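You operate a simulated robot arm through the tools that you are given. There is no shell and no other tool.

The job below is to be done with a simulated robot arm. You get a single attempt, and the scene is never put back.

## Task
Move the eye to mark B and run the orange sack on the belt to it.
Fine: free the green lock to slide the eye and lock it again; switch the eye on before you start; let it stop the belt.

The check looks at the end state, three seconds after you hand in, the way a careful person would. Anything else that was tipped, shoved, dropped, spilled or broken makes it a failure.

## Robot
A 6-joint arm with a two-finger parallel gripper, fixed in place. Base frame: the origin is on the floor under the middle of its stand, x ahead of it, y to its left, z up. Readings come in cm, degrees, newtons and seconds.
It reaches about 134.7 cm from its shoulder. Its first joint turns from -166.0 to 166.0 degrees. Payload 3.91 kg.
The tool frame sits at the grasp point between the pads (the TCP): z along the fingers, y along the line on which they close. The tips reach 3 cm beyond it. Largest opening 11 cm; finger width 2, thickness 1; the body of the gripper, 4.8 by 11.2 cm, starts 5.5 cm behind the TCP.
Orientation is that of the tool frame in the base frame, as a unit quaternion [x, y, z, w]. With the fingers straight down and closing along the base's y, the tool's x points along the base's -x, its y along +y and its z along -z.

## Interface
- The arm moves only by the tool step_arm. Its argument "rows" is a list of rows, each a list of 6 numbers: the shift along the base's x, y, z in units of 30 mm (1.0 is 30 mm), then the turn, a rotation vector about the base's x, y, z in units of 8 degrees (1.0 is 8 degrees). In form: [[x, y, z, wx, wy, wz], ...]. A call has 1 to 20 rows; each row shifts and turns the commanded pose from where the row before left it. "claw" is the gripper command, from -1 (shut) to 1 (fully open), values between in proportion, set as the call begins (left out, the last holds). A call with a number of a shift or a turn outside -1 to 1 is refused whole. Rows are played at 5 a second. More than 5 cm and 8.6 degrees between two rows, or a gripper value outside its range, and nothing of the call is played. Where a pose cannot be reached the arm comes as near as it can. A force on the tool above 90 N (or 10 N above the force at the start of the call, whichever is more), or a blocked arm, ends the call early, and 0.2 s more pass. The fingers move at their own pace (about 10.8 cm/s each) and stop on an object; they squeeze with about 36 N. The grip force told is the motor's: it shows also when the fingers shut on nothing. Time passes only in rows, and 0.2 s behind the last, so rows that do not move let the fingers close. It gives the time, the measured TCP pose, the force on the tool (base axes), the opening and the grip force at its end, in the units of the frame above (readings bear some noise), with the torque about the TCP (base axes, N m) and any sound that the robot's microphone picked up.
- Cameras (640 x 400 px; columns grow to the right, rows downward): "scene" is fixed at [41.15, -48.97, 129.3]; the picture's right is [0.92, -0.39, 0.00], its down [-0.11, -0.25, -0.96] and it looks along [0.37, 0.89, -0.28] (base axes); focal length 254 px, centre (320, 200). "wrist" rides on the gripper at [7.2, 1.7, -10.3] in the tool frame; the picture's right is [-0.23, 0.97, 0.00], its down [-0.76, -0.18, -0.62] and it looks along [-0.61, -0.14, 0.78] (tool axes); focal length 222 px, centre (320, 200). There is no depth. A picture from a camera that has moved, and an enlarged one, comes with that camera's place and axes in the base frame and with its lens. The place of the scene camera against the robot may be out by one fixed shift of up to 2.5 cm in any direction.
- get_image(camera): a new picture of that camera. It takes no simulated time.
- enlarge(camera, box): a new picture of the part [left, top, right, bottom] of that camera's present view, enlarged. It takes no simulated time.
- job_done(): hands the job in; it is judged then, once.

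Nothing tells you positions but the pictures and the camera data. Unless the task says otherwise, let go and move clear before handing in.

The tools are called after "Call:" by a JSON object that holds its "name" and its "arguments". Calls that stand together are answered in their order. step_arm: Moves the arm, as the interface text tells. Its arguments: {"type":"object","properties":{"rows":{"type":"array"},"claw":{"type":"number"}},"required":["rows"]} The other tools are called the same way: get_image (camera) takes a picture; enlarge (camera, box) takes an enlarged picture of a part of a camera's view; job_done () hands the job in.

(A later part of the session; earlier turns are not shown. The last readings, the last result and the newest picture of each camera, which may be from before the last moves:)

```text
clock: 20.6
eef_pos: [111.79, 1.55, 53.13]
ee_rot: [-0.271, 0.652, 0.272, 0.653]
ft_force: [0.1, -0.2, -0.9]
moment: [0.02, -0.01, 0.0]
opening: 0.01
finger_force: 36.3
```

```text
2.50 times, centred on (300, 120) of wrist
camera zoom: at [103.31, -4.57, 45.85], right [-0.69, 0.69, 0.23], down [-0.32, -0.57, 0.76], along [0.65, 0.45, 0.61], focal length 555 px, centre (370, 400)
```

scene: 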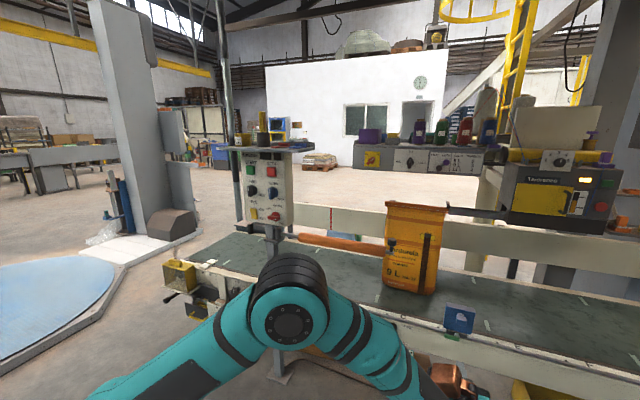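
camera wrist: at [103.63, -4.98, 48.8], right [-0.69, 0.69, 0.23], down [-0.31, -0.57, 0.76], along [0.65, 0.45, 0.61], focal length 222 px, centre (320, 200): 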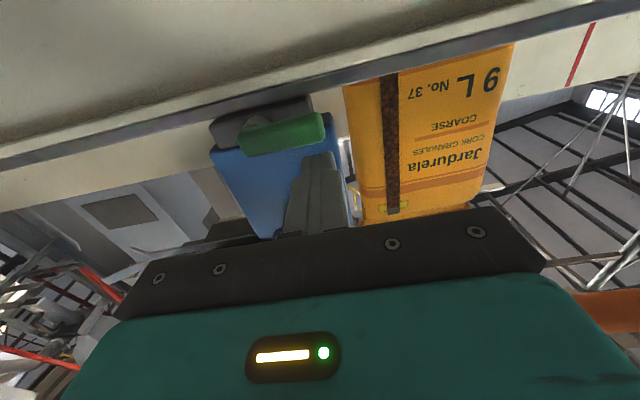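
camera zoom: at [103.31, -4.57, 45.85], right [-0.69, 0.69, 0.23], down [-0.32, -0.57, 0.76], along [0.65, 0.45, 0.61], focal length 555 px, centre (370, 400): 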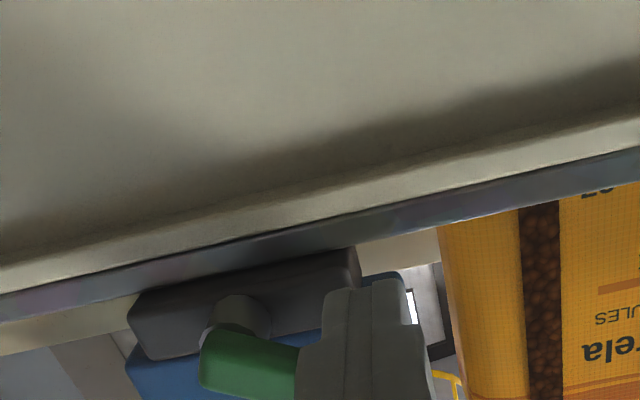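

The lever is turning upward easily. I'll carry on along its arc toward upright.

Call:
{"name": "step_arm", "arguments": {"rows": [[0.024, -0.024, 0.15, 0, 0, 0], [0.024, -0.024, 0.15, 0, 0, 0], [0.024, -0.024, 0.15, 0, 0, 0], [0.024, -0.024, 0.15, 0, 0, 0]]}}

Call:
{"name": "step_arm", "arguments": {"rows": [[0.1, -0.1, 0.125, 0, 0, 0], [0.1, -0.1, 0.125, 0, 0, 0]]}}

Call:
{"name": "enlarge", "arguments": {"camera": "scene", "box": [420, 290, 500, 360]}}

Call:
{"name": "enlarge", "arguments": {"camera": "wrist", "box": [200, 40, 400, 200]}}

```text
clock: 21.6
eef_pos: [112.26, 1.39, 55.05]
ee_rot: [-0.27, 0.653, 0.271, 0.654]
ft_force: [-0.9, 0.2, -0.6]
moment: [0.03, 0.01, 0.03]
opening: 0.0
finger_force: 36.1
```

```text
clock: 22.2
eef_pos: [112.82, 0.75, 55.69]
ee_rot: [-0.271, 0.652, 0.271, 0.654]
ft_force: [1.4, 0.2, 0.0]
moment: [0.0, -0.04, 0.01]
opening: 0.0
finger_force: 36.0
```

```text
5.71 times, centred on (460, 325) of scene
camera zoom: at [41.15, -48.97, 129.3], right [0.92, -0.39, 0.0], down [-0.11, -0.25, -0.96], along [0.37, 0.89, -0.28], focal length 1451 px, centre (-480, -514)
```

zoom: 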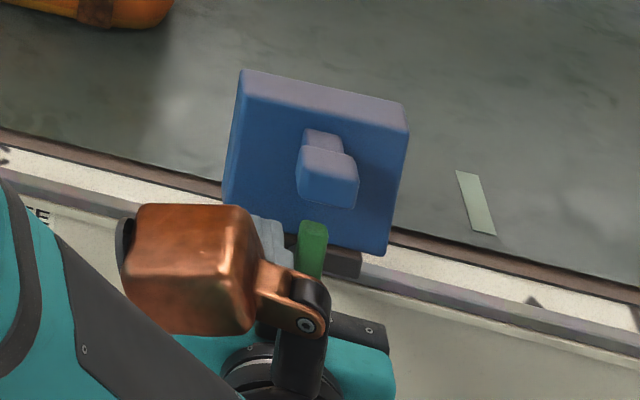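

```text
2.50 times, centred on (300, 120) of wrist
camera zoom: at [104.23, -5.41, 48.37], right [-0.69, 0.69, 0.23], down [-0.32, -0.57, 0.76], along [0.65, 0.45, 0.61], focal length 555 px, centre (370, 400)
```

zoom: 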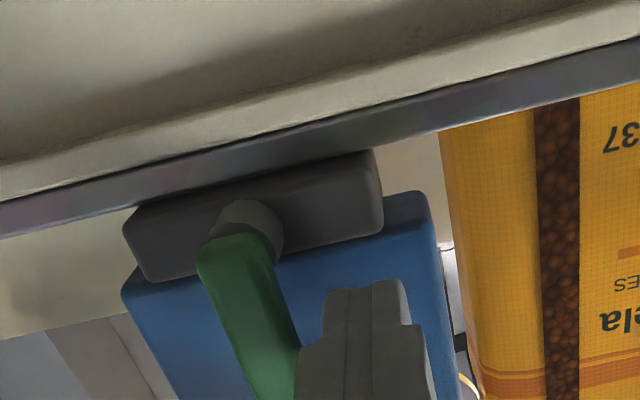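

The lever stands nearly upright. I'll nudge it a bit further to feel for its end stop.

Call:
{"name": "step_arm", "arguments": {"rows": [[0.1, -0.1, 0.05, 0, 0, 0], [0.1, -0.1, 0, 0, 0, 0]]}}

Call:
{"name": "enlarge", "arguments": {"camera": "wrist", "box": [200, 40, 400, 200]}}

Call:
{"name": "step_arm", "arguments": {"rows": [[0.1, -0.1, 0.0, 0, 0, 0], [0.1, -0.1, 0, 0, 0, 0]]}}

Call:
{"name": "enlarge", "arguments": {"camera": "wrist", "box": [200, 40, 400, 200]}}

Call:
{"name": "enlarge", "arguments": {"camera": "scene", "box": [420, 290, 500, 360]}}

```text
clock: 22.8
eef_pos: [113.5, 0.03, 55.76]
ee_rot: [-0.269, 0.653, 0.271, 0.654]
ft_force: [-0.4, 0.4, 0.8]
moment: [0.0, -0.04, 0.0]
opening: 0.0
finger_force: 36.1
```

```text
2.50 times, centred on (300, 120) of wrist
camera zoom: at [104.82, -6.05, 48.54], right [-0.69, 0.69, 0.23], down [-0.31, -0.57, 0.76], along [0.65, 0.45, 0.61], focal length 555 px, centre (370, 400)
```

zoom: 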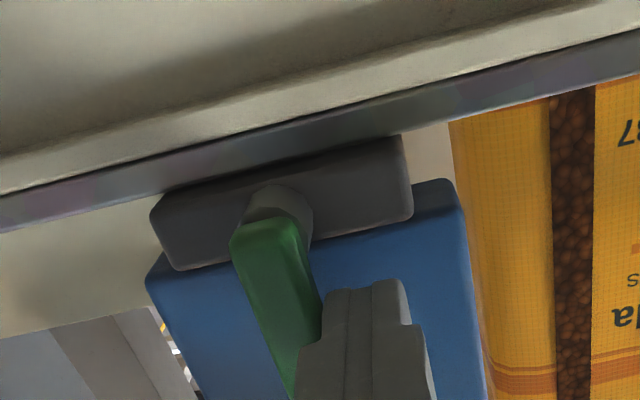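

```text
clock: 23.4
eef_pos: [113.91, -0.34, 55.9]
ee_rot: [-0.27, 0.653, 0.271, 0.653]
ft_force: [-1.3, 2.4, 0.8]
moment: [0.01, 0.01, 0.05]
opening: 0.01
finger_force: 36.3
```

```text
2.50 times, centred on (300, 120) of wrist
camera zoom: at [105.36, -6.56, 48.57], right [-0.69, 0.69, 0.23], down [-0.31, -0.57, 0.76], along [0.65, 0.45, 0.61], focal length 555 px, centre (370, 400)
```

zoom: 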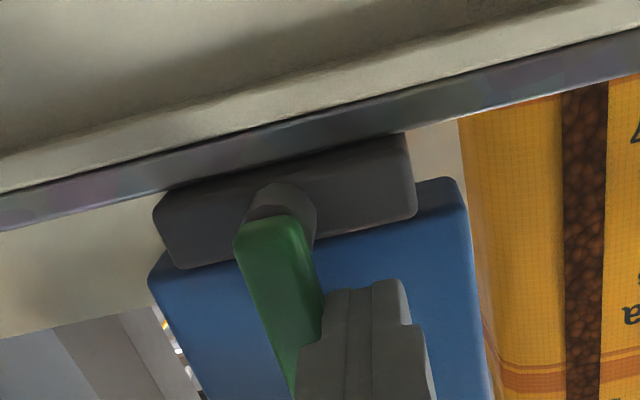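

```text
5.71 times, centred on (460, 325) of scene
camera zoom: at [41.15, -48.97, 129.3], right [0.92, -0.39, 0.0], down [-0.11, -0.25, -0.96], along [0.37, 0.89, -0.28], focal length 1451 px, centre (-480, -514)
```

zoom: 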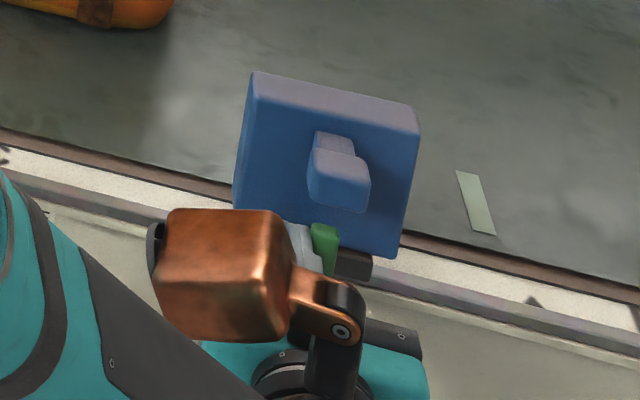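

Free: the lever reached its upright stop and the eye itself began to slide right by under a centimetre. I'll back out, rise to knob height with open fingers, and look before gripping the blue knob.

Call:
{"name": "step_arm", "arguments": {"rows": [[-0.1, 0.1, 0, 0, 0, 0], [-0.825, -0.825, 0, 0, 0, 0], [-0.825, -0.825, 0, 0, 0, 0], [-0.3, -0.3, 0, 0, 0, 0], [0.17, -0.17, 0.68, 0, 0, 0], [0.17, -0.17, 0.68, 0, 0, 0], [0.17, -0.17, 0.68, 0, 0, 0]]}}

Call:
{"name": "step_arm", "arguments": {"rows": [[0, 0, 0, 0, 0, 0], [0, 0, 0, 0, 0, 0], [0, 0, 0, 0, 0, 0]], "claw": 1}}

Call:
{"name": "get_image", "arguments": {"camera": "wrist"}}

Call:
{"name": "enlarge", "arguments": {"camera": "scene", "box": [410, 280, 500, 360]}}

```text
clock: 25.0
eef_pos: [109.16, -7.86, 61.95]
ee_rot: [-0.27, 0.653, 0.271, 0.654]
ft_force: [0.0, -0.7, 0.4]
moment: [0.04, -0.03, 0.05]
opening: 0.03
finger_force: 35.7
```

```text
clock: 25.8
eef_pos: [109.18, -7.86, 62.03]
ee_rot: [-0.27, 0.653, 0.271, 0.654]
ft_force: [0.5, 0.2, -0.1]
moment: [-0.03, 0.02, -0.03]
opening: 11.02
finger_force: 0.0
```

```text
taken
camera wrist: at [100.61, -13.86, 54.68], right [-0.69, 0.69, 0.23], down [-0.31, -0.57, 0.76], along [0.65, 0.45, 0.61], focal length 222 px, centre (320, 200)
```

wrist: 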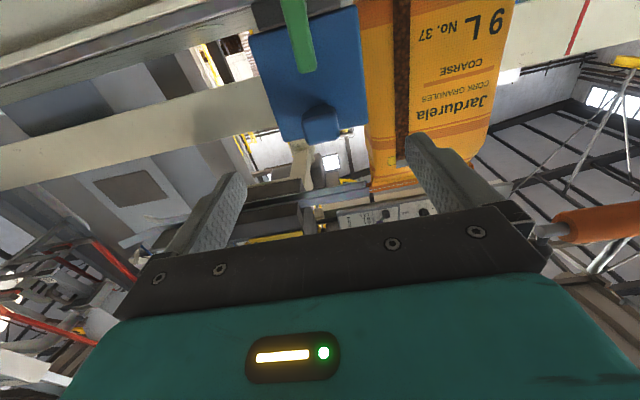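

```text
5.00 times, centred on (455, 320) of scene
camera zoom: at [41.15, -48.97, 129.3], right [0.92, -0.39, 0.0], down [-0.11, -0.25, -0.96], along [0.37, 0.89, -0.28], focal length 1269 px, centre (-355, -400)
```

zoom: 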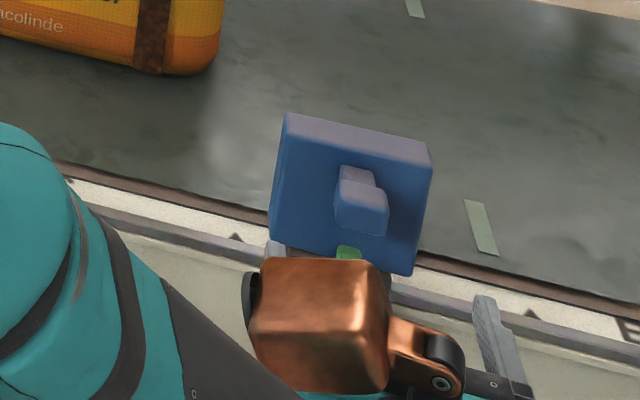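

The knob is centred between the open fingers. I'll advance around it and close.

Call:
{"name": "step_arm", "arguments": {"rows": [[0.56, 0.56, 0, 0, 0, 0], [0.56, 0.56, 0, 0, 0, 0], [0.56, 0.56, 0, 0, 0, 0], [0.5, 0.5, 0, 0, 0, 0]]}}

Call:
{"name": "get_image", "arguments": {"camera": "wrist"}}

Call:
{"name": "enlarge", "arguments": {"camera": "scene", "box": [420, 280, 500, 350]}}

```text
clock: 26.8
eef_pos: [115.94, -1.19, 61.87]
ee_rot: [-0.271, 0.653, 0.271, 0.653]
ft_force: [-0.5, -0.6, 0.1]
moment: [-0.01, 0.0, 0.03]
opening: 11.01
finger_force: 0.1
```

```text
taken
camera wrist: at [107.32, -7.29, 54.61], right [-0.69, 0.69, 0.23], down [-0.32, -0.57, 0.76], along [0.65, 0.45, 0.61], focal length 222 px, centre (320, 200)
```

wrist: 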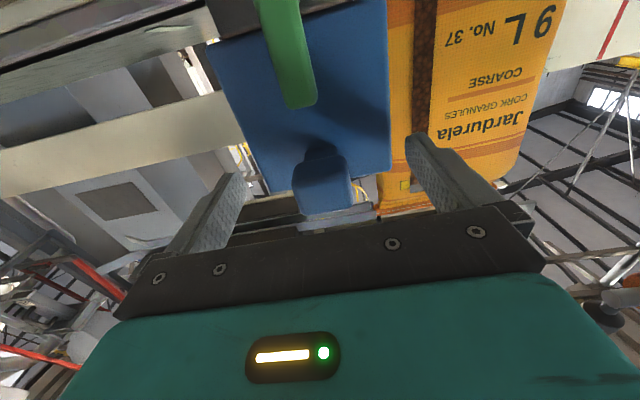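

```text
5.71 times, centred on (460, 315) of scene
camera zoom: at [41.15, -48.97, 129.3], right [0.92, -0.39, 0.0], down [-0.11, -0.25, -0.96], along [0.37, 0.89, -0.28], focal length 1451 px, centre (-480, -457)
```

zoom: 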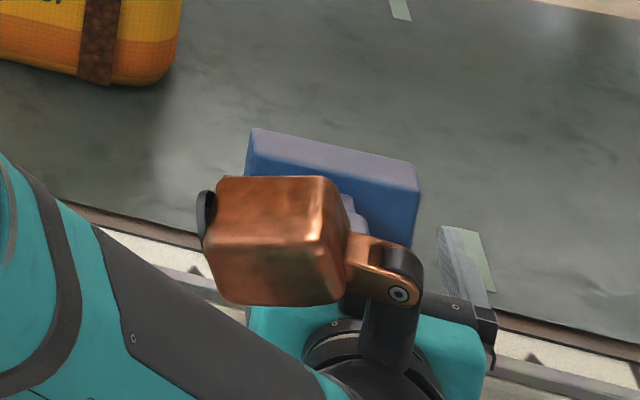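

The knob sits between the fingers; I'll close on it.

Call:
{"name": "step_arm", "arguments": {"rows": [[0, 0, 0, 0, 0, 0], [0, 0, 0, 0, 0, 0], [0, 0, 0, 0, 0, 0], [0, 0, 0, 0, 0, 0]], "claw": -1}}

Call:
{"name": "get_image", "arguments": {"camera": "wrist"}}

Call:
{"name": "get_image", "arguments": {"camera": "scene"}}

```text
clock: 27.8
eef_pos: [115.82, -1.1, 61.87]
ee_rot: [-0.272, 0.652, 0.273, 0.653]
ft_force: [1.2, 0.0, -0.2]
moment: [0.01, -0.08, -0.08]
opening: 3.18
finger_force: 44.8
```

```text
taken
camera wrist: at [107.31, -7.2, 54.59], right [-0.69, 0.69, 0.23], down [-0.31, -0.57, 0.76], along [0.65, 0.45, 0.61], focal length 222 px, centre (320, 200)
```

wrist: 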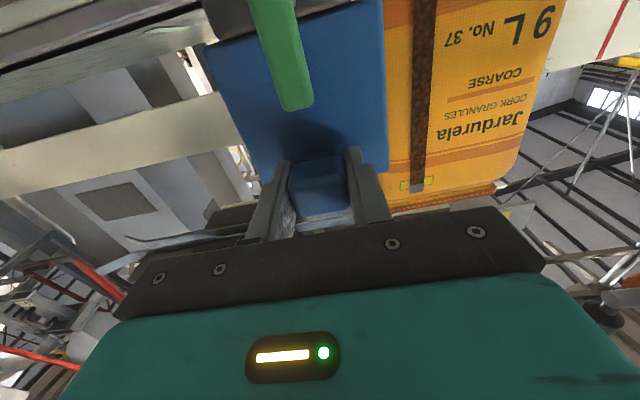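

```text
taken
```

scene: 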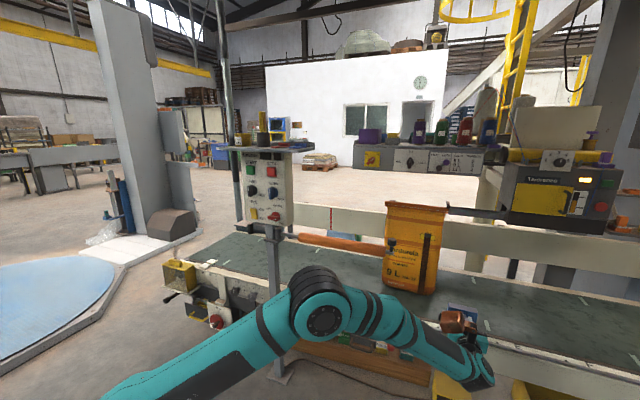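

The knob is held (3.2 cm wide). I'll slide the eye left along the rail, first about half way, checking forces.

Call:
{"name": "step_arm", "arguments": {"rows": [[-0.3, 0.3, 0, 0, 0, 0], [-0.59, 0.59, 0, 0, 0, 0], [-0.59, 0.59, 0, 0, 0, 0], [-0.59, 0.59, 0, 0, 0, 0], [-0.59, 0.59, 0, 0, 0, 0], [-0.59, 0.59, 0, 0, 0, 0], [-0.59, 0.59, 0, 0, 0, 0], [-0.3, 0.3, 0, 0, 0, 0]]}}

Call:
{"name": "get_image", "arguments": {"camera": "scene"}}

Call:
{"name": "get_image", "arguments": {"camera": "wrist"}}

```text
clock: 29.6
eef_pos: [103.51, 11.29, 61.8]
ee_rot: [-0.271, 0.653, 0.271, 0.653]
ft_force: [23.5, 22.1, -2.5]
moment: [-0.07, 0.18, 0.01]
opening: 3.16
finger_force: 44.8
```

```text
taken
```

scene: 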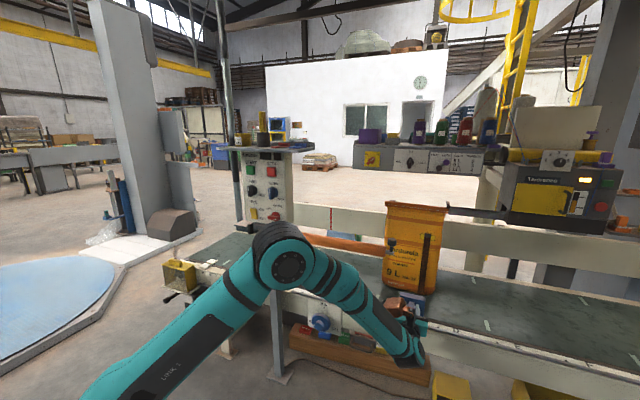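

```text
taken
camera wrist: at [94.87, 5.2, 54.6], right [-0.69, 0.69, 0.23], down [-0.31, -0.57, 0.76], along [0.65, 0.45, 0.61], focal length 222 px, centre (320, 200)
```

wrist: 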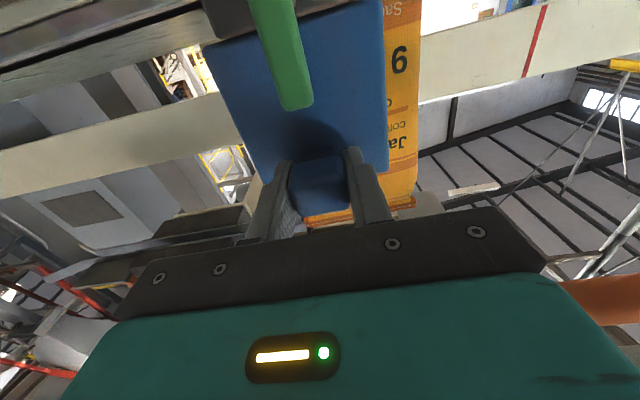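

The eye follows well, but a sideways pull of about 32 N toward the belt has built up from slight rail misalignment. I'll relax that by nudging inward a millimetre or two.

Call:
{"name": "step_arm", "arguments": {"rows": [[0.025, 0.025, 0, 0, 0, 0], [0.025, 0.025, 0, 0, 0, 0]]}}

```text
clock: 30.2
eef_pos: [103.65, 11.06, 61.85]
ee_rot: [-0.27, 0.654, 0.27, 0.654]
ft_force: [-1.2, 0.8, -3.8]
moment: [0.01, -0.59, 0.69]
opening: 3.2
finger_force: 44.7
```

That relieved it, so the rail runs about 0.6° off my line. I'll continue left with that correction.

Call:
{"name": "step_arm", "arguments": {"rows": [[-0.3, 0.3, 0, 0, 0, 0], [-0.582, 0.597, 0, 0, 0, 0], [-0.582, 0.597, 0, 0, 0, 0], [-0.582, 0.597, 0, 0, 0, 0], [-0.582, 0.597, 0, 0, 0, 0], [-0.3, 0.306, 0, 0, 0, 0]]}}

Call:
{"name": "get_image", "arguments": {"camera": "scene"}}

```text
clock: 31.6
eef_pos: [94.85, 20.58, 61.97]
ee_rot: [-0.271, 0.653, 0.271, 0.653]
ft_force: [-22.8, -24.1, -13.3]
moment: [-0.39, 0.45, -0.05]
opening: 3.22
finger_force: 45.3
```

```text
taken
```

scene: 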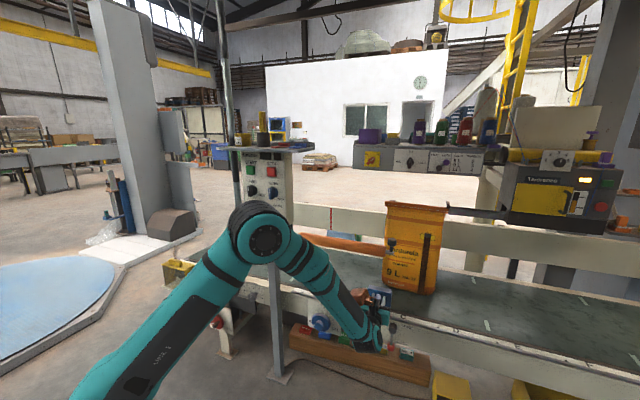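

The pull has now swung the other way, so the rail is closer to my original line. I'll ease off slightly and check.

Call:
{"name": "step_arm", "arguments": {"rows": [[-0.03, -0.03, -0.02, 0, 0, 0], [-0.02, -0.02, 0, 0, 0, 0]]}}

```text
clock: 32.2
eef_pos: [94.81, 20.57, 62.12]
ee_rot: [-0.272, 0.652, 0.273, 0.653]
ft_force: [13.6, 16.2, -10.6]
moment: [-0.25, 0.93, -0.5]
opening: 3.2
finger_force: 44.8
```

Nearly balanced. I'll continue left about 14 cm more along 45°.

Call:
{"name": "step_arm", "arguments": {"rows": [[-0.29, 0.31, -0.01, 0, 0, 0], [-0.588, 0.592, 0, 0, 0, 0], [-0.588, 0.592, 0, 0, 0, 0], [-0.588, 0.592, 0, 0, 0, 0], [-0.588, 0.592, 0, 0, 0, 0], [-0.4, 0.402, 0, 0, 0, 0]]}}

Call:
{"name": "get_image", "arguments": {"camera": "scene"}}

Call:
{"name": "get_image", "arguments": {"camera": "wrist"}}

```text
clock: 33.6
eef_pos: [85.52, 29.51, 62.0]
ee_rot: [-0.269, 0.653, 0.27, 0.654]
ft_force: [-14.2, -17.1, 20.6]
moment: [-0.07, 0.3, 0.0]
opening: 3.19
finger_force: 44.3
```

```text
taken
```

scene: 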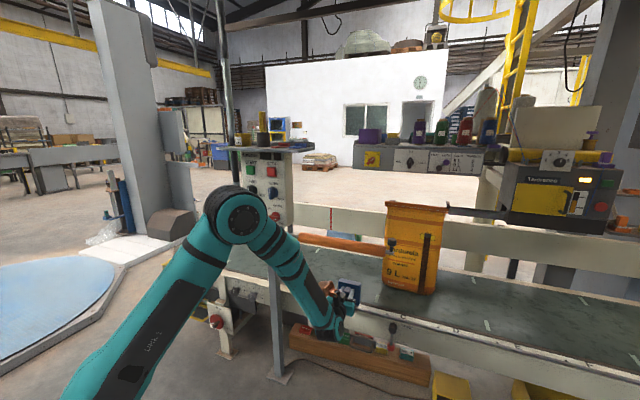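

```text
taken
camera wrist: at [76.84, 23.33, 54.67], right [-0.69, 0.69, 0.23], down [-0.32, -0.57, 0.76], along [0.65, 0.45, 0.61], focal length 222 px, centre (320, 200)
```

wrist: 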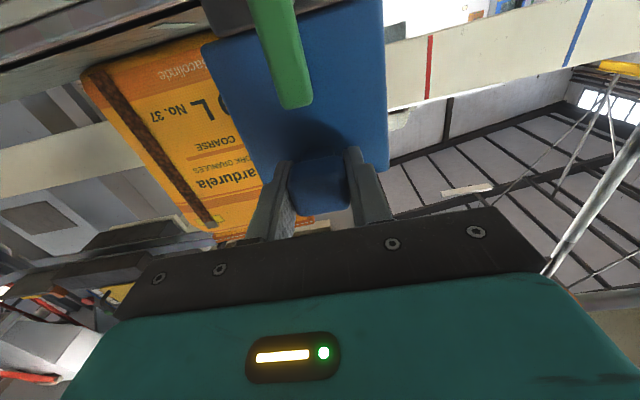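

The eye is about 3.5 cm from mark B. I'll finish the slide to my estimate, then release and look from above to verify against the triangle.

Call:
{"name": "step_arm", "arguments": {"rows": [[-0.42, 0.41, 0.01, 0, 0, 0], [-0.42, 0.41, 0.01, 0, 0, 0], [0, 0, 0, 0, 0, 0]]}}

Call:
{"name": "step_arm", "arguments": {"rows": [[0, 0, 0, 0, 0, 0], [0, 0, 0, 0, 0, 0], [0, 0, 0, 0, 0, 0]], "claw": 1}}

Call:
{"name": "step_arm", "arguments": {"rows": [[-0.8, -0.8, 0, 0, 0, 0], [-0.8, -0.8, 0, 0, 0, 0], [-0.8, -0.8, 0, 0, 0, 0], [-0.8, -0.8, 0, 0, 0, 0], [-0.8, -0.8, 0.2, 0, 0, 0], [-0.8, -0.8, 0.2, 0, 0, 0]]}}

Call:
{"name": "get_image", "arguments": {"camera": "wrist"}}

Call:
{"name": "get_image", "arguments": {"camera": "scene"}}

```text
clock: 34.4
eef_pos: [82.85, 31.92, 62.06]
ee_rot: [-0.27, 0.654, 0.271, 0.653]
ft_force: [-24.7, -22.3, 4.8]
moment: [-0.51, 0.52, -0.07]
opening: 3.18
finger_force: 45.0
```

```text
clock: 35.2
eef_pos: [83.01, 32.06, 62.0]
ee_rot: [-0.269, 0.653, 0.27, 0.654]
ft_force: [-0.5, -0.2, -0.1]
moment: [0.01, 0.01, 0.04]
opening: 11.01
finger_force: 0.0
```

```text
clock: 36.6
eef_pos: [68.77, 17.58, 63.21]
ee_rot: [-0.271, 0.653, 0.272, 0.653]
ft_force: [0.6, 0.4, -0.1]
moment: [-0.02, 0.0, 0.03]
opening: 10.98
finger_force: 0.2
```

```text
taken
camera wrist: at [60.03, 11.55, 55.89], right [-0.69, 0.69, 0.23], down [-0.31, -0.57, 0.76], along [0.65, 0.45, 0.61], focal length 222 px, centre (320, 200)
```

wrist: 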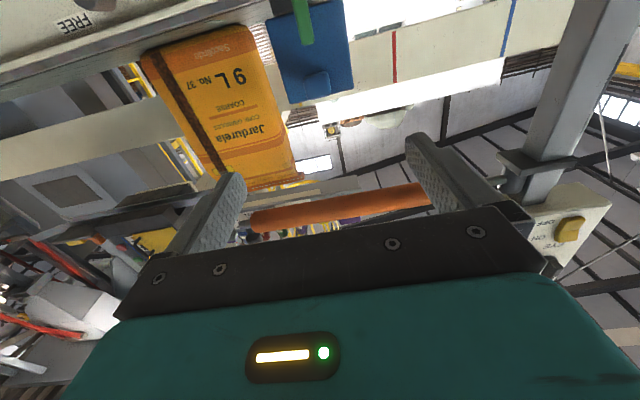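

```text
taken
```

scene: 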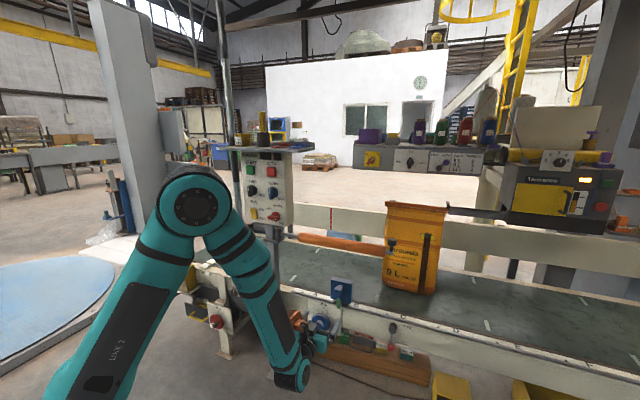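

The eye is released near mark B and the arm has backed away. I'll tilt back and rise for a view from above on the triangle.

Call:
{"name": "step_arm", "arguments": {"rows": [[-0.2, -0.2, 0.9, -0.707, 0.707, 0], [-0.2, -0.2, 0.9, -0.707, 0.707, 0], [-0.2, -0.2, 0.9, -0.707, 0.707, 0], [-0.2, -0.2, 0.9, -0.707, 0.707, 0], [-0.2, -0.2, 0.9, -0.707, 0.707, 0], [-0.2, -0.2, 0.9, -0.707, 0.707, 0], [0, 0, 0.9, 0, 0, 0], [0, 0, 0.9, 0, 0, 0]]}}

Call:
{"name": "get_image", "arguments": {"camera": "wrist"}}

Call:
{"name": "enlarge", "arguments": {"camera": "scene", "box": [300, 265, 380, 335]}}

```text
clock: 38.4
eef_pos: [65.08, 13.9, 84.87]
ee_rot: [-0.357, 0.863, 0.137, 0.332]
ft_force: [0.6, -0.1, -0.1]
moment: [0.0, -0.01, 0.02]
opening: 11.0
finger_force: 0.0
```

```text
taken
camera wrist: at [55.12, 6.44, 87.62], right [-0.57, 0.81, 0.15], down [0.23, -0.02, 0.97], along [0.79, 0.59, -0.17], focal length 222 px, centre (320, 200)
```

wrist: 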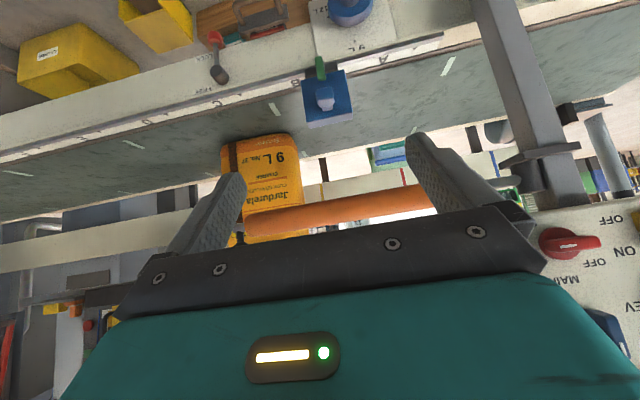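

```text
5.71 times, centred on (340, 300) of scene
camera zoom: at [41.15, -48.97, 129.3], right [0.92, -0.39, 0.0], down [-0.11, -0.25, -0.96], along [0.37, 0.89, -0.28], focal length 1451 px, centre (206, -371)
```

zoom: 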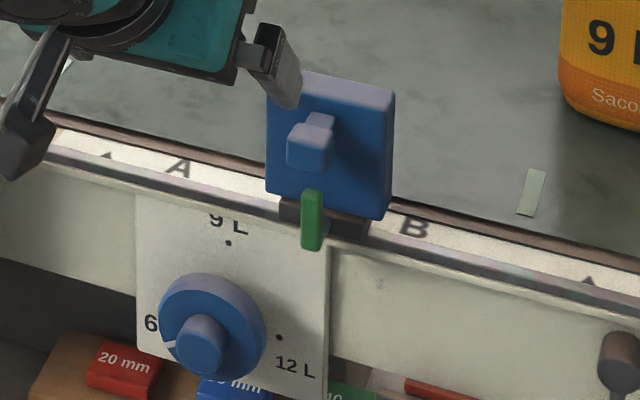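

The eye now stands just left of letter B, where the triangle should be. I'll zoom on the strip around it to measure the offset.

Call:
{"name": "enlarge", "arguments": {"camera": "wrist", "box": [290, 40, 370, 140]}}

Call:
{"name": "enlarge", "arguments": {"camera": "wrist", "box": [170, 30, 480, 150]}}

```text
4.00 times, centred on (330, 90) of wrist
camera zoom: at [55.12, 6.44, 87.62], right [-0.57, 0.81, 0.15], down [0.23, -0.02, 0.97], along [0.79, 0.59, -0.17], focal length 888 px, centre (280, 640)
```

zoom: 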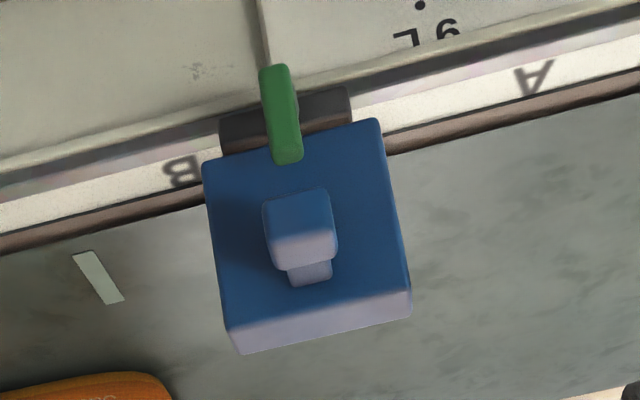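

```text
2.06 times, centred on (325, 90) of wrist
camera zoom: at [55.12, 6.44, 87.62], right [-0.57, 0.81, 0.15], down [0.23, -0.02, 0.97], along [0.79, 0.59, -0.17], focal length 459 px, centre (310, 427)
```

zoom: 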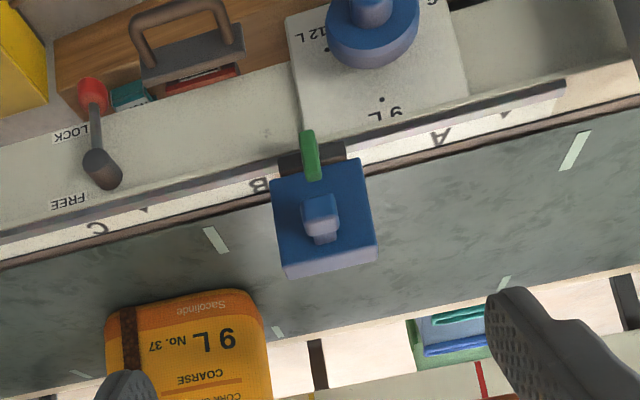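

The carriage centre measures s ≈ 35.9–36.1 against mark B's triangle at s ≈ 36.0–36.1, so the eye is on B. Next I relock: level the gripper again, shut it, and come in to the right of the upright green lever.

Call:
{"name": "step_arm", "arguments": {"rows": [[0, 0, -0.9, 0, 0, 0], [0, 0, -0.9, 0, 0, 0], [0.2, 0.2, -0.9, 0.707, -0.707, 0], [0.2, 0.2, -0.9, 0.707, -0.707, 0], [0.2, 0.2, -0.9, 0.707, -0.707, 0], [0.2, 0.2, -0.9, 0.707, -0.707, 0], [0.2, 0.2, -0.9, 0.707, -0.707, 0], [0.2, 0.2, -0.9, 0.707, -0.707, 0], [0.165, -0.165, -0.567, 0, 0, 0], [0.165, -0.165, -0.567, 0, 0, 0], [0.165, -0.165, -0.567, 0, 0, 0], [0.165, -0.165, -0.567, 0, 0, 0], [0.6, 0.6, 0, 0, 0, 0], [0.6, 0.6, 0, 0, 0, 0], [0.6, 0.6, 0, 0, 0, 0], [0.6, 0.6, 0, 0, 0, 0]], "claw": -1}}

Call:
{"name": "get_image", "arguments": {"camera": "wrist"}}

Call:
{"name": "enlarge", "arguments": {"camera": "scene", "box": [300, 265, 380, 335]}}

```text
clock: 41.8
eef_pos: [78.84, 22.56, 57.4]
ee_rot: [-0.271, 0.653, 0.271, 0.653]
ft_force: [-0.5, -0.1, 1.0]
moment: [0.0, 0.0, 0.05]
opening: 0.02
finger_force: 36.0
out of reach, approached as far as the arm can: row 11, 12
```

```text
taken
camera wrist: at [70.19, 16.58, 50.09], right [-0.69, 0.69, 0.23], down [-0.31, -0.57, 0.76], along [0.65, 0.45, 0.61], focal length 222 px, centre (320, 200)
```

wrist: 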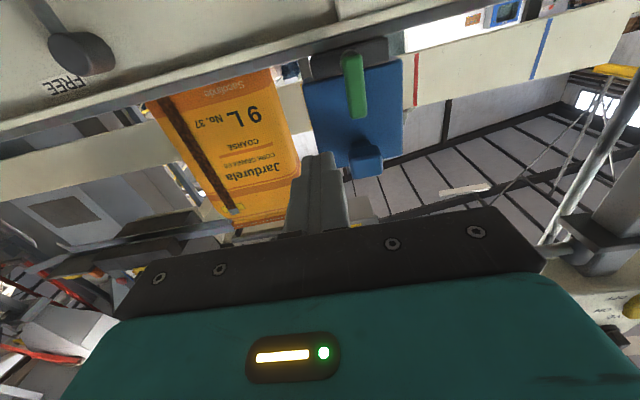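

```text
5.71 times, centred on (340, 300) of scene
camera zoom: at [41.15, -48.97, 129.3], right [0.92, -0.39, 0.0], down [-0.11, -0.25, -0.96], along [0.37, 0.89, -0.28], focal length 1451 px, centre (206, -371)
```

zoom: 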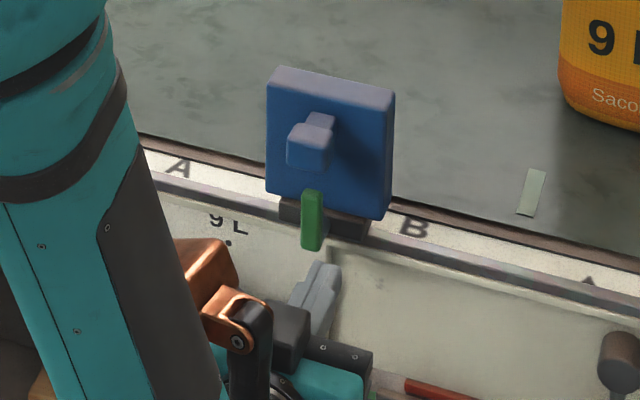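

The arm could not fold quite as low close-in, but it is now in a good spot just right of the lever. I'll advance beside the lever's upper part.

Call:
{"name": "step_arm", "arguments": {"rows": [[0.45, 0.55, -0.1, 0, 0, 0], [0.45, 0.55, -0.1, 0, 0, 0], [0.48, 0.54, -0.07, 0, 0, 0], [0.48, 0.54, 0, 0, 0, 0]]}}

Call:
{"name": "enlarge", "arguments": {"camera": "wrist", "box": [220, 30, 420, 200]}}

Call:
{"name": "enlarge", "arguments": {"camera": "scene", "box": [300, 265, 380, 335]}}

```text
clock: 42.8
eef_pos: [84.33, 29.12, 56.82]
ee_rot: [-0.271, 0.653, 0.271, 0.654]
ft_force: [-0.1, -0.3, -0.2]
moment: [-0.01, -0.02, 0.02]
opening: 0.0
finger_force: 35.9
```

```text
2.35 times, centred on (320, 115) of wrist
camera zoom: at [75.75, 23.0, 49.36], right [-0.69, 0.69, 0.23], down [-0.32, -0.57, 0.76], along [0.65, 0.45, 0.61], focal length 523 px, centre (320, 400)
```

zoom: 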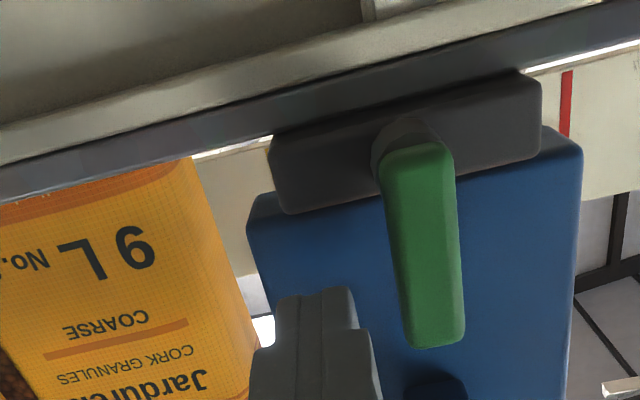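

```text
5.71 times, centred on (340, 300) of scene
camera zoom: at [41.15, -48.97, 129.3], right [0.92, -0.39, 0.0], down [-0.11, -0.25, -0.96], along [0.37, 0.89, -0.28], focal length 1451 px, centre (206, -371)
```

zoom: 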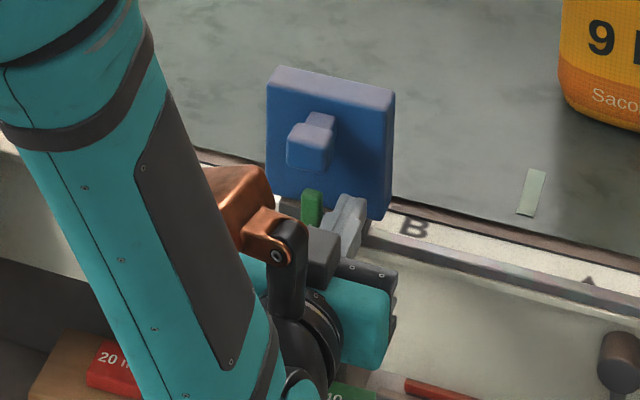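

The finger is just right of the lever's top. I'll push left in small steps to tip it over.

Call:
{"name": "step_arm", "arguments": {"rows": [[-0.118, 0.118, 0, 0, 0, 0], [-0.118, 0.118, 0, 0, 0, 0], [-0.118, 0.118, 0, 0, 0, 0], [-0.1, 0.1, 0.0, 0, 0, 0]]}}

Call:
{"name": "enlarge", "arguments": {"camera": "wrist", "box": [220, 30, 420, 200]}}

Call:
{"name": "enlarge", "arguments": {"camera": "scene", "box": [300, 265, 380, 335]}}

```text
clock: 43.8
eef_pos: [82.99, 30.39, 56.6]
ee_rot: [-0.271, 0.653, 0.271, 0.653]
ft_force: [0.8, -2.8, 2.1]
moment: [-0.01, -0.01, -0.01]
opening: 0.01
finger_force: 36.1
```

```text
2.35 times, centred on (320, 115) of wrist
camera zoom: at [74.34, 24.41, 49.32], right [-0.69, 0.69, 0.23], down [-0.32, -0.57, 0.76], along [0.65, 0.45, 0.61], focal length 523 px, centre (320, 400)
```

zoom: 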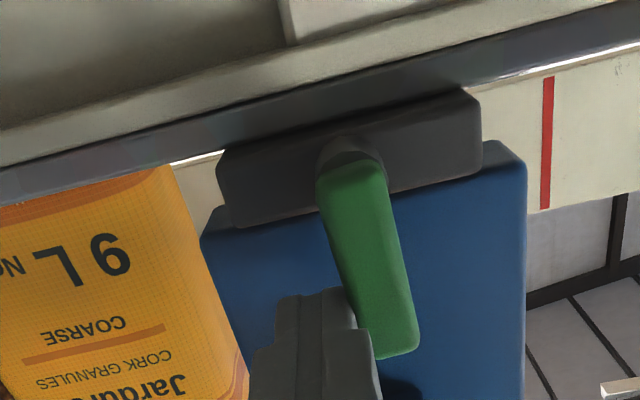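

```text
5.71 times, centred on (340, 300) of scene
camera zoom: at [41.15, -48.97, 129.3], right [0.92, -0.39, 0.0], down [-0.11, -0.25, -0.96], along [0.37, 0.89, -0.28], focal length 1451 px, centre (206, -371)
```

zoom: 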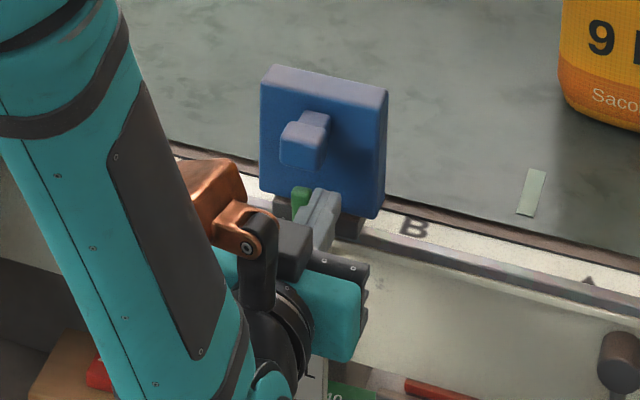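

The push tipped the lever a little but also slid the free eye about 4 mm left. Gripping the lever and turning it about its pivot will control the eye's place better; I'll back off and test in free air whether the wrist can roll 90°.

Call:
{"name": "step_arm", "arguments": {"rows": [[0.2, -0.2, 0, 0, 0, 0], [-0.7, -0.7, 0, 0, 0, 0], [-0.7, -0.7, 0, 0, 0, 0], [-0.6, -0.6, 0, 0, 0, 0], [-0.3, 0.3, 0.1, 0, 0, 0]]}}

Call:
{"name": "step_arm", "arguments": {"rows": [[0, 0, 0, -0.707, -0.707, 0], [0, 0, 0, -0.707, -0.707, 0], [0, 0, 0, -0.707, -0.707, 0], [0, 0, 0, -0.707, -0.707, 0], [0, 0, 0, -0.707, -0.707, 0], [0, 0, 0, -0.707, -0.707, 0], [0, 0, 0, -0.707, -0.707, 0], [0, 0, 0, -0.707, -0.707, 0], [0, 0, 0, -0.707, -0.707, 0], [0, 0, 0, -0.707, -0.707, 0], [0, 0, 0, -0.707, -0.707, 0]]}}

Call:
{"name": "get_image", "arguments": {"camera": "wrist"}}

Call:
{"name": "get_image", "arguments": {"camera": "scene"}}

Call:
{"name": "enlarge", "arguments": {"camera": "scene", "box": [300, 265, 380, 335]}}

```text
clock: 45.0
eef_pos: [76.67, 24.91, 56.84]
ee_rot: [-0.271, 0.652, 0.271, 0.654]
ft_force: [0.3, 0.2, 0.1]
moment: [-0.01, 0.03, 0.02]
opening: 0.02
finger_force: 35.7
```

```text
clock: 47.4
eef_pos: [77.97, 24.57, 58.5]
ee_rot: [-0.288, 0.648, 0.259, 0.656]
ft_force: [-0.5, 0.7, -0.7]
moment: [0.0, 0.01, -0.01]
opening: 0.01
finger_force: 35.5
out of reach, approached as far as the arm can: row 1, 2, 3, 4, 5, 6, 7, 8, 9, 10, 11
```

```text
taken
camera wrist: at [69.64, 18.11, 51.1], right [-0.7, 0.69, 0.18], down [-0.33, -0.54, 0.77], along [0.63, 0.48, 0.61], focal length 222 px, centre (320, 200)
```

wrist: 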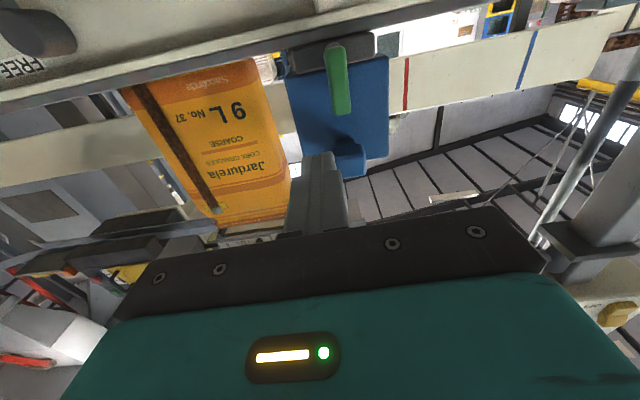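

```text
taken
```

scene: 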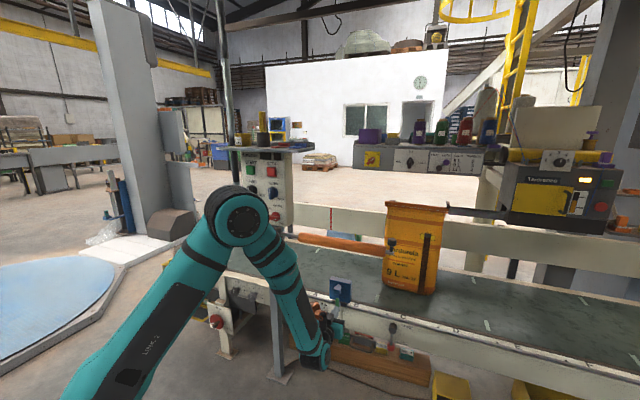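

```text
5.71 times, centred on (340, 300) of scene
camera zoom: at [41.15, -48.97, 129.3], right [0.92, -0.39, 0.0], down [-0.11, -0.25, -0.96], along [0.37, 0.89, -0.28], focal length 1451 px, centre (206, -371)
```

zoom: 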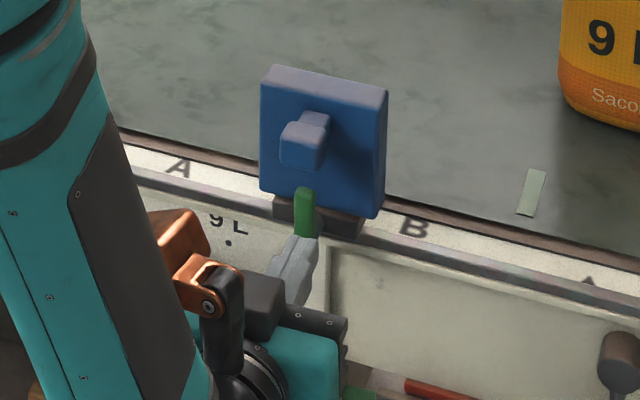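

Negative roll is at the wrist's limit here, so I'll instead roll the gripper the other way by 180° (camera on top), which leaves room for the turn I need.

Call:
{"name": "step_arm", "arguments": {"rows": [[0, 0, 0, 0.707, 0.707, 0], [0, 0, 0, 0.707, 0.707, 0], [0, 0, 0, 0.707, 0.707, 0], [0, 0, 0, 0.707, 0.707, 0], [0, 0, 0, 0.707, 0.707, 0], [0, 0, 0, 0.707, 0.707, 0], [0, 0, 0, 0.707, 0.707, 0], [0, 0, 0, 0.707, 0.707, 0], [0, 0, 0, 0.707, 0.707, 0], [0, 0, 0, 0.707, 0.707, 0], [0, 0, 0, 0.707, 0.707, 0]]}}

Call:
{"name": "get_image", "arguments": {"camera": "scene"}}

Call:
{"name": "get_image", "arguments": {"camera": "wrist"}}

```text
clock: 49.8
eef_pos: [77.96, 24.46, 58.4]
ee_rot: [0.241, 0.661, 0.647, 0.295]
ft_force: [0.4, 0.2, 0.0]
moment: [0.02, 0.0, 0.01]
opening: 0.0
finger_force: 36.1
```

```text
taken
```

scene: 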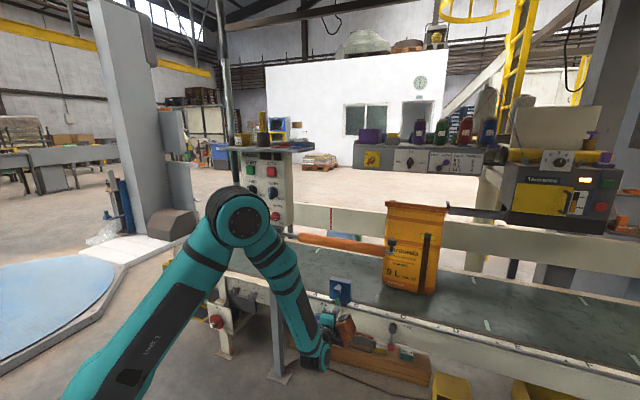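

```text
taken
camera wrist: at [65.37, 22.28, 59.4], right [0.1, -0.11, 0.99], down [0.11, -0.99, -0.13], along [0.99, 0.12, -0.09], focal length 222 px, centre (320, 200)
```

wrist: 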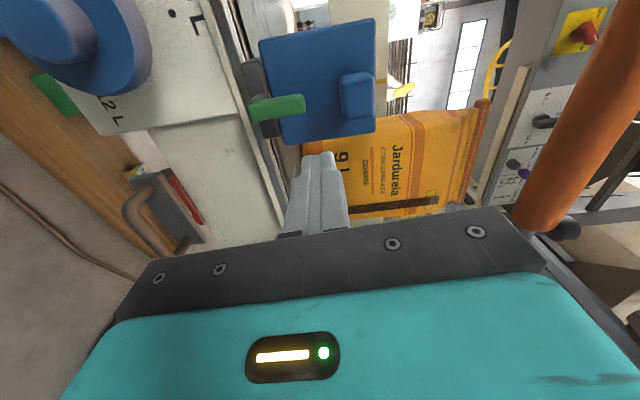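

Rolling this way works. I'll complete the turn to 180°.

Call:
{"name": "step_arm", "arguments": {"rows": [[0, 0, 0, 0.707, 0.707, 0], [0, 0, 0, 0.707, 0.707, 0], [0, 0, 0, 0.707, 0.707, 0], [0, 0, 0, 0.707, 0.707, 0], [0, 0, 0, 0.707, 0.707, 0], [0, 0, 0, 0.707, 0.707, 0], [0, 0, 0, 0.707, 0.707, 0], [0, 0, 0, 0.707, 0.707, 0], [0, 0, 0, 0.707, 0.707, 0], [0, 0, 0, 0.707, 0.707, 0], [0, 0, 0, 0.707, 0.707, 0], [0, 0, 0, 0.5, 0.5, 0]]}}

Call:
{"name": "get_image", "arguments": {"camera": "scene"}}

Call:
{"name": "get_image", "arguments": {"camera": "wrist"}}

```text
clock: 52.4
eef_pos: [77.83, 24.51, 58.49]
ee_rot: [0.651, 0.271, 0.658, -0.264]
ft_force: [0.1, 0.6, -0.1]
moment: [0.01, -0.01, -0.04]
opening: 0.0
finger_force: 35.7
```

```text
taken
```

scene: 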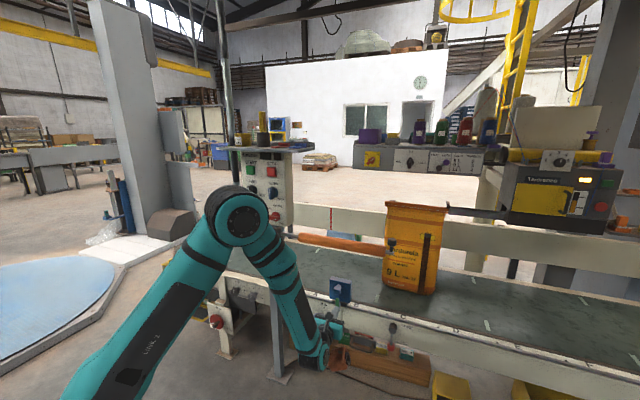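

```text
taken
camera wrist: at [71.51, 16.1, 65.6], right [0.68, -0.7, -0.22], down [-0.56, -0.31, -0.77], along [0.47, 0.65, -0.6], focal length 222 px, centre (320, 200)
```

wrist: 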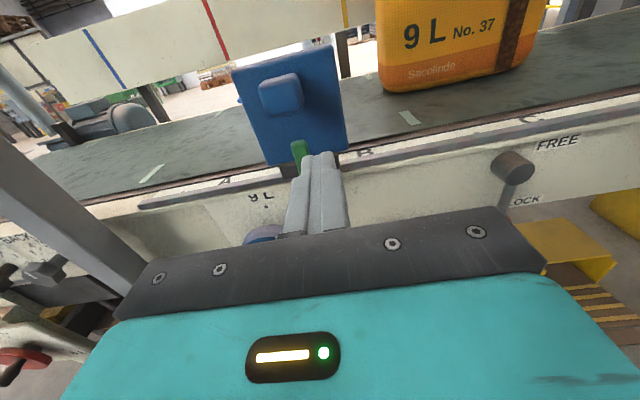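

The gripper is flipped, the camera is on top, and the view is upright. I'll measure the eye's present place against the marks from here.

Call:
{"name": "enlarge", "arguments": {"camera": "wrist", "box": [200, 100, 400, 220]}}

Call:
{"name": "enlarge", "arguments": {"camera": "wrist", "box": [100, 90, 580, 230]}}

```text
3.20 times, centred on (300, 160) of wrist
camera zoom: at [71.51, 16.1, 65.6], right [0.68, -0.7, -0.22], down [-0.56, -0.31, -0.77], along [0.47, 0.65, -0.6], focal length 711 px, centre (384, 328)
```

zoom: 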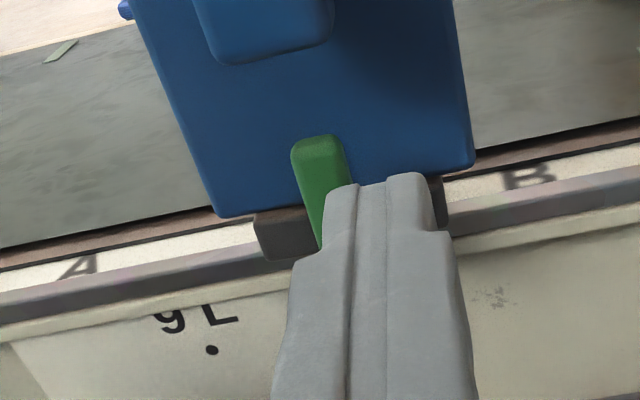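

```text
1.33 times, centred on (340, 160) of wrist
camera zoom: at [71.51, 16.1, 65.6], right [0.68, -0.7, -0.22], down [-0.56, -0.31, -0.77], along [0.47, 0.65, -0.6], focal length 296 px, centre (293, 253)
```

zoom: 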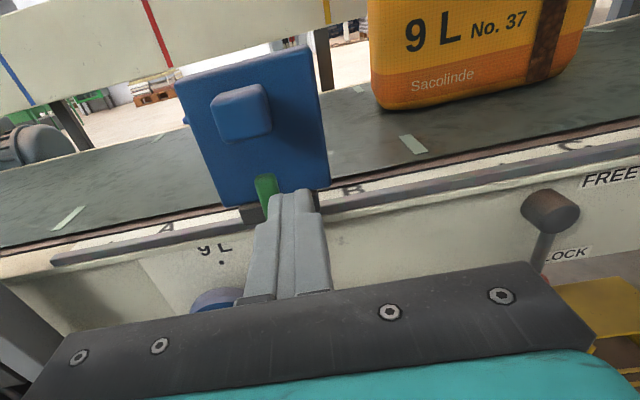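

The carriage is now at s ≈ 35.5, half a cm left of B. I'll open to about 5 cm, go around the lever, and grip it.

Call:
{"name": "step_arm", "arguments": {"rows": [[-0.295, 0.295, -0.383, 0, 0, 0], [-0.295, 0.295, -0.383, 0, 0, 0], [0.2, 0.2, 0, 0, 0, 0], [0.47, 0.47, 0, 0, 0, 0]], "claw": -0.1}}

Call:
{"name": "get_image", "arguments": {"camera": "wrist"}}

Call:
{"name": "enlarge", "arguments": {"camera": "wrist", "box": [220, 80, 420, 220]}}

```text
clock: 53.4
eef_pos: [78.22, 28.31, 56.12]
ee_rot: [0.651, 0.271, 0.658, -0.263]
ft_force: [0.1, 0.3, 0.5]
moment: [0.0, 0.02, 0.02]
opening: 4.94
finger_force: 0.0
```

```text
taken
camera wrist: at [71.85, 19.91, 63.35], right [0.68, -0.7, -0.21], down [-0.56, -0.31, -0.77], along [0.47, 0.64, -0.6], focal length 222 px, centre (320, 200)
```

wrist: 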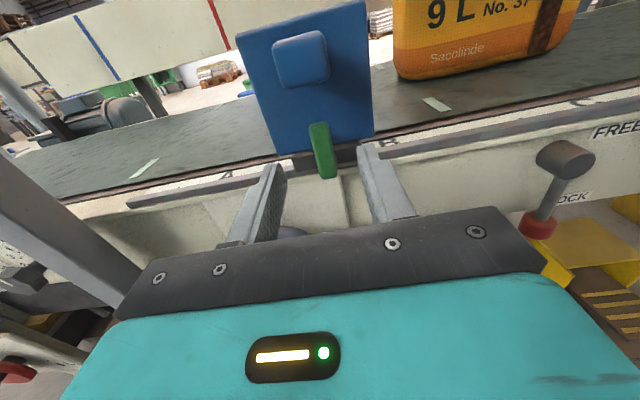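

```text
2.86 times, centred on (320, 150) of wrist
camera zoom: at [71.85, 19.91, 63.35], right [0.68, -0.7, -0.21], down [-0.56, -0.31, -0.77], along [0.47, 0.64, -0.6], focal length 635 px, centre (320, 343)
```

zoom: 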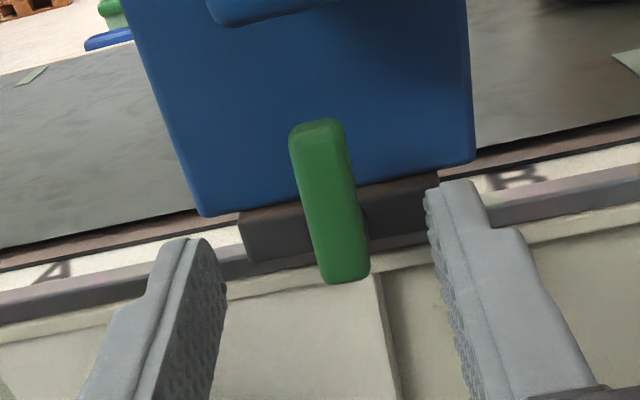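

The lever lies between the opened fingers. I'll advance around it.

Call:
{"name": "step_arm", "arguments": {"rows": [[0.4, 0.4, 0, 0, 0, 0], [0.4, 0.4, 0, 0, 0, 0], [0.37, 0.37, 0, 0, 0, 0]]}}

Call:
{"name": "enlarge", "arguments": {"camera": "wrist", "box": [220, 80, 420, 220]}}

Call:
{"name": "enlarge", "arguments": {"camera": "scene", "box": [300, 265, 380, 335]}}

```text
clock: 54.2
eef_pos: [81.71, 31.67, 55.99]
ee_rot: [0.651, 0.272, 0.658, -0.264]
ft_force: [1.0, -0.1, -0.1]
moment: [0.01, -0.02, -0.01]
opening: 4.97
finger_force: 0.1
```

```text
2.86 times, centred on (320, 150) of wrist
camera zoom: at [75.28, 23.38, 63.17], right [0.68, -0.7, -0.21], down [-0.56, -0.31, -0.77], along [0.47, 0.64, -0.6], focal length 635 px, centre (320, 343)
```

zoom: 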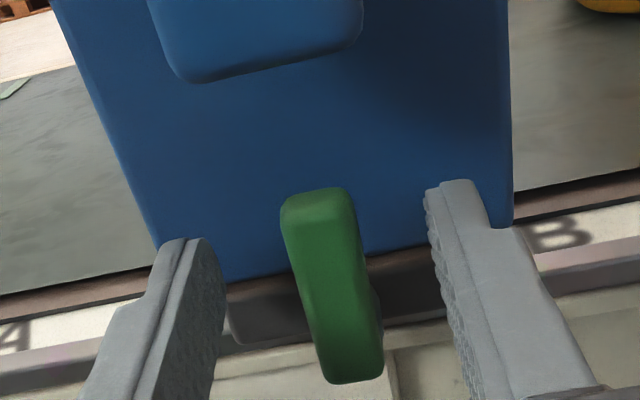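

```text
5.71 times, centred on (340, 300) of scene
camera zoom: at [41.15, -48.97, 129.3], right [0.92, -0.39, 0.0], down [-0.11, -0.25, -0.96], along [0.37, 0.89, -0.28], focal length 1451 px, centre (206, -371)
```

zoom: 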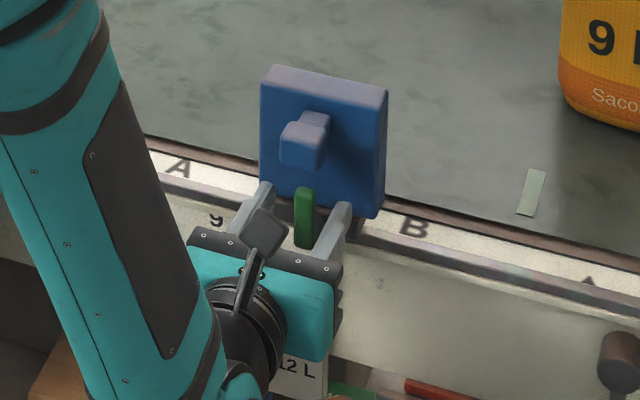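

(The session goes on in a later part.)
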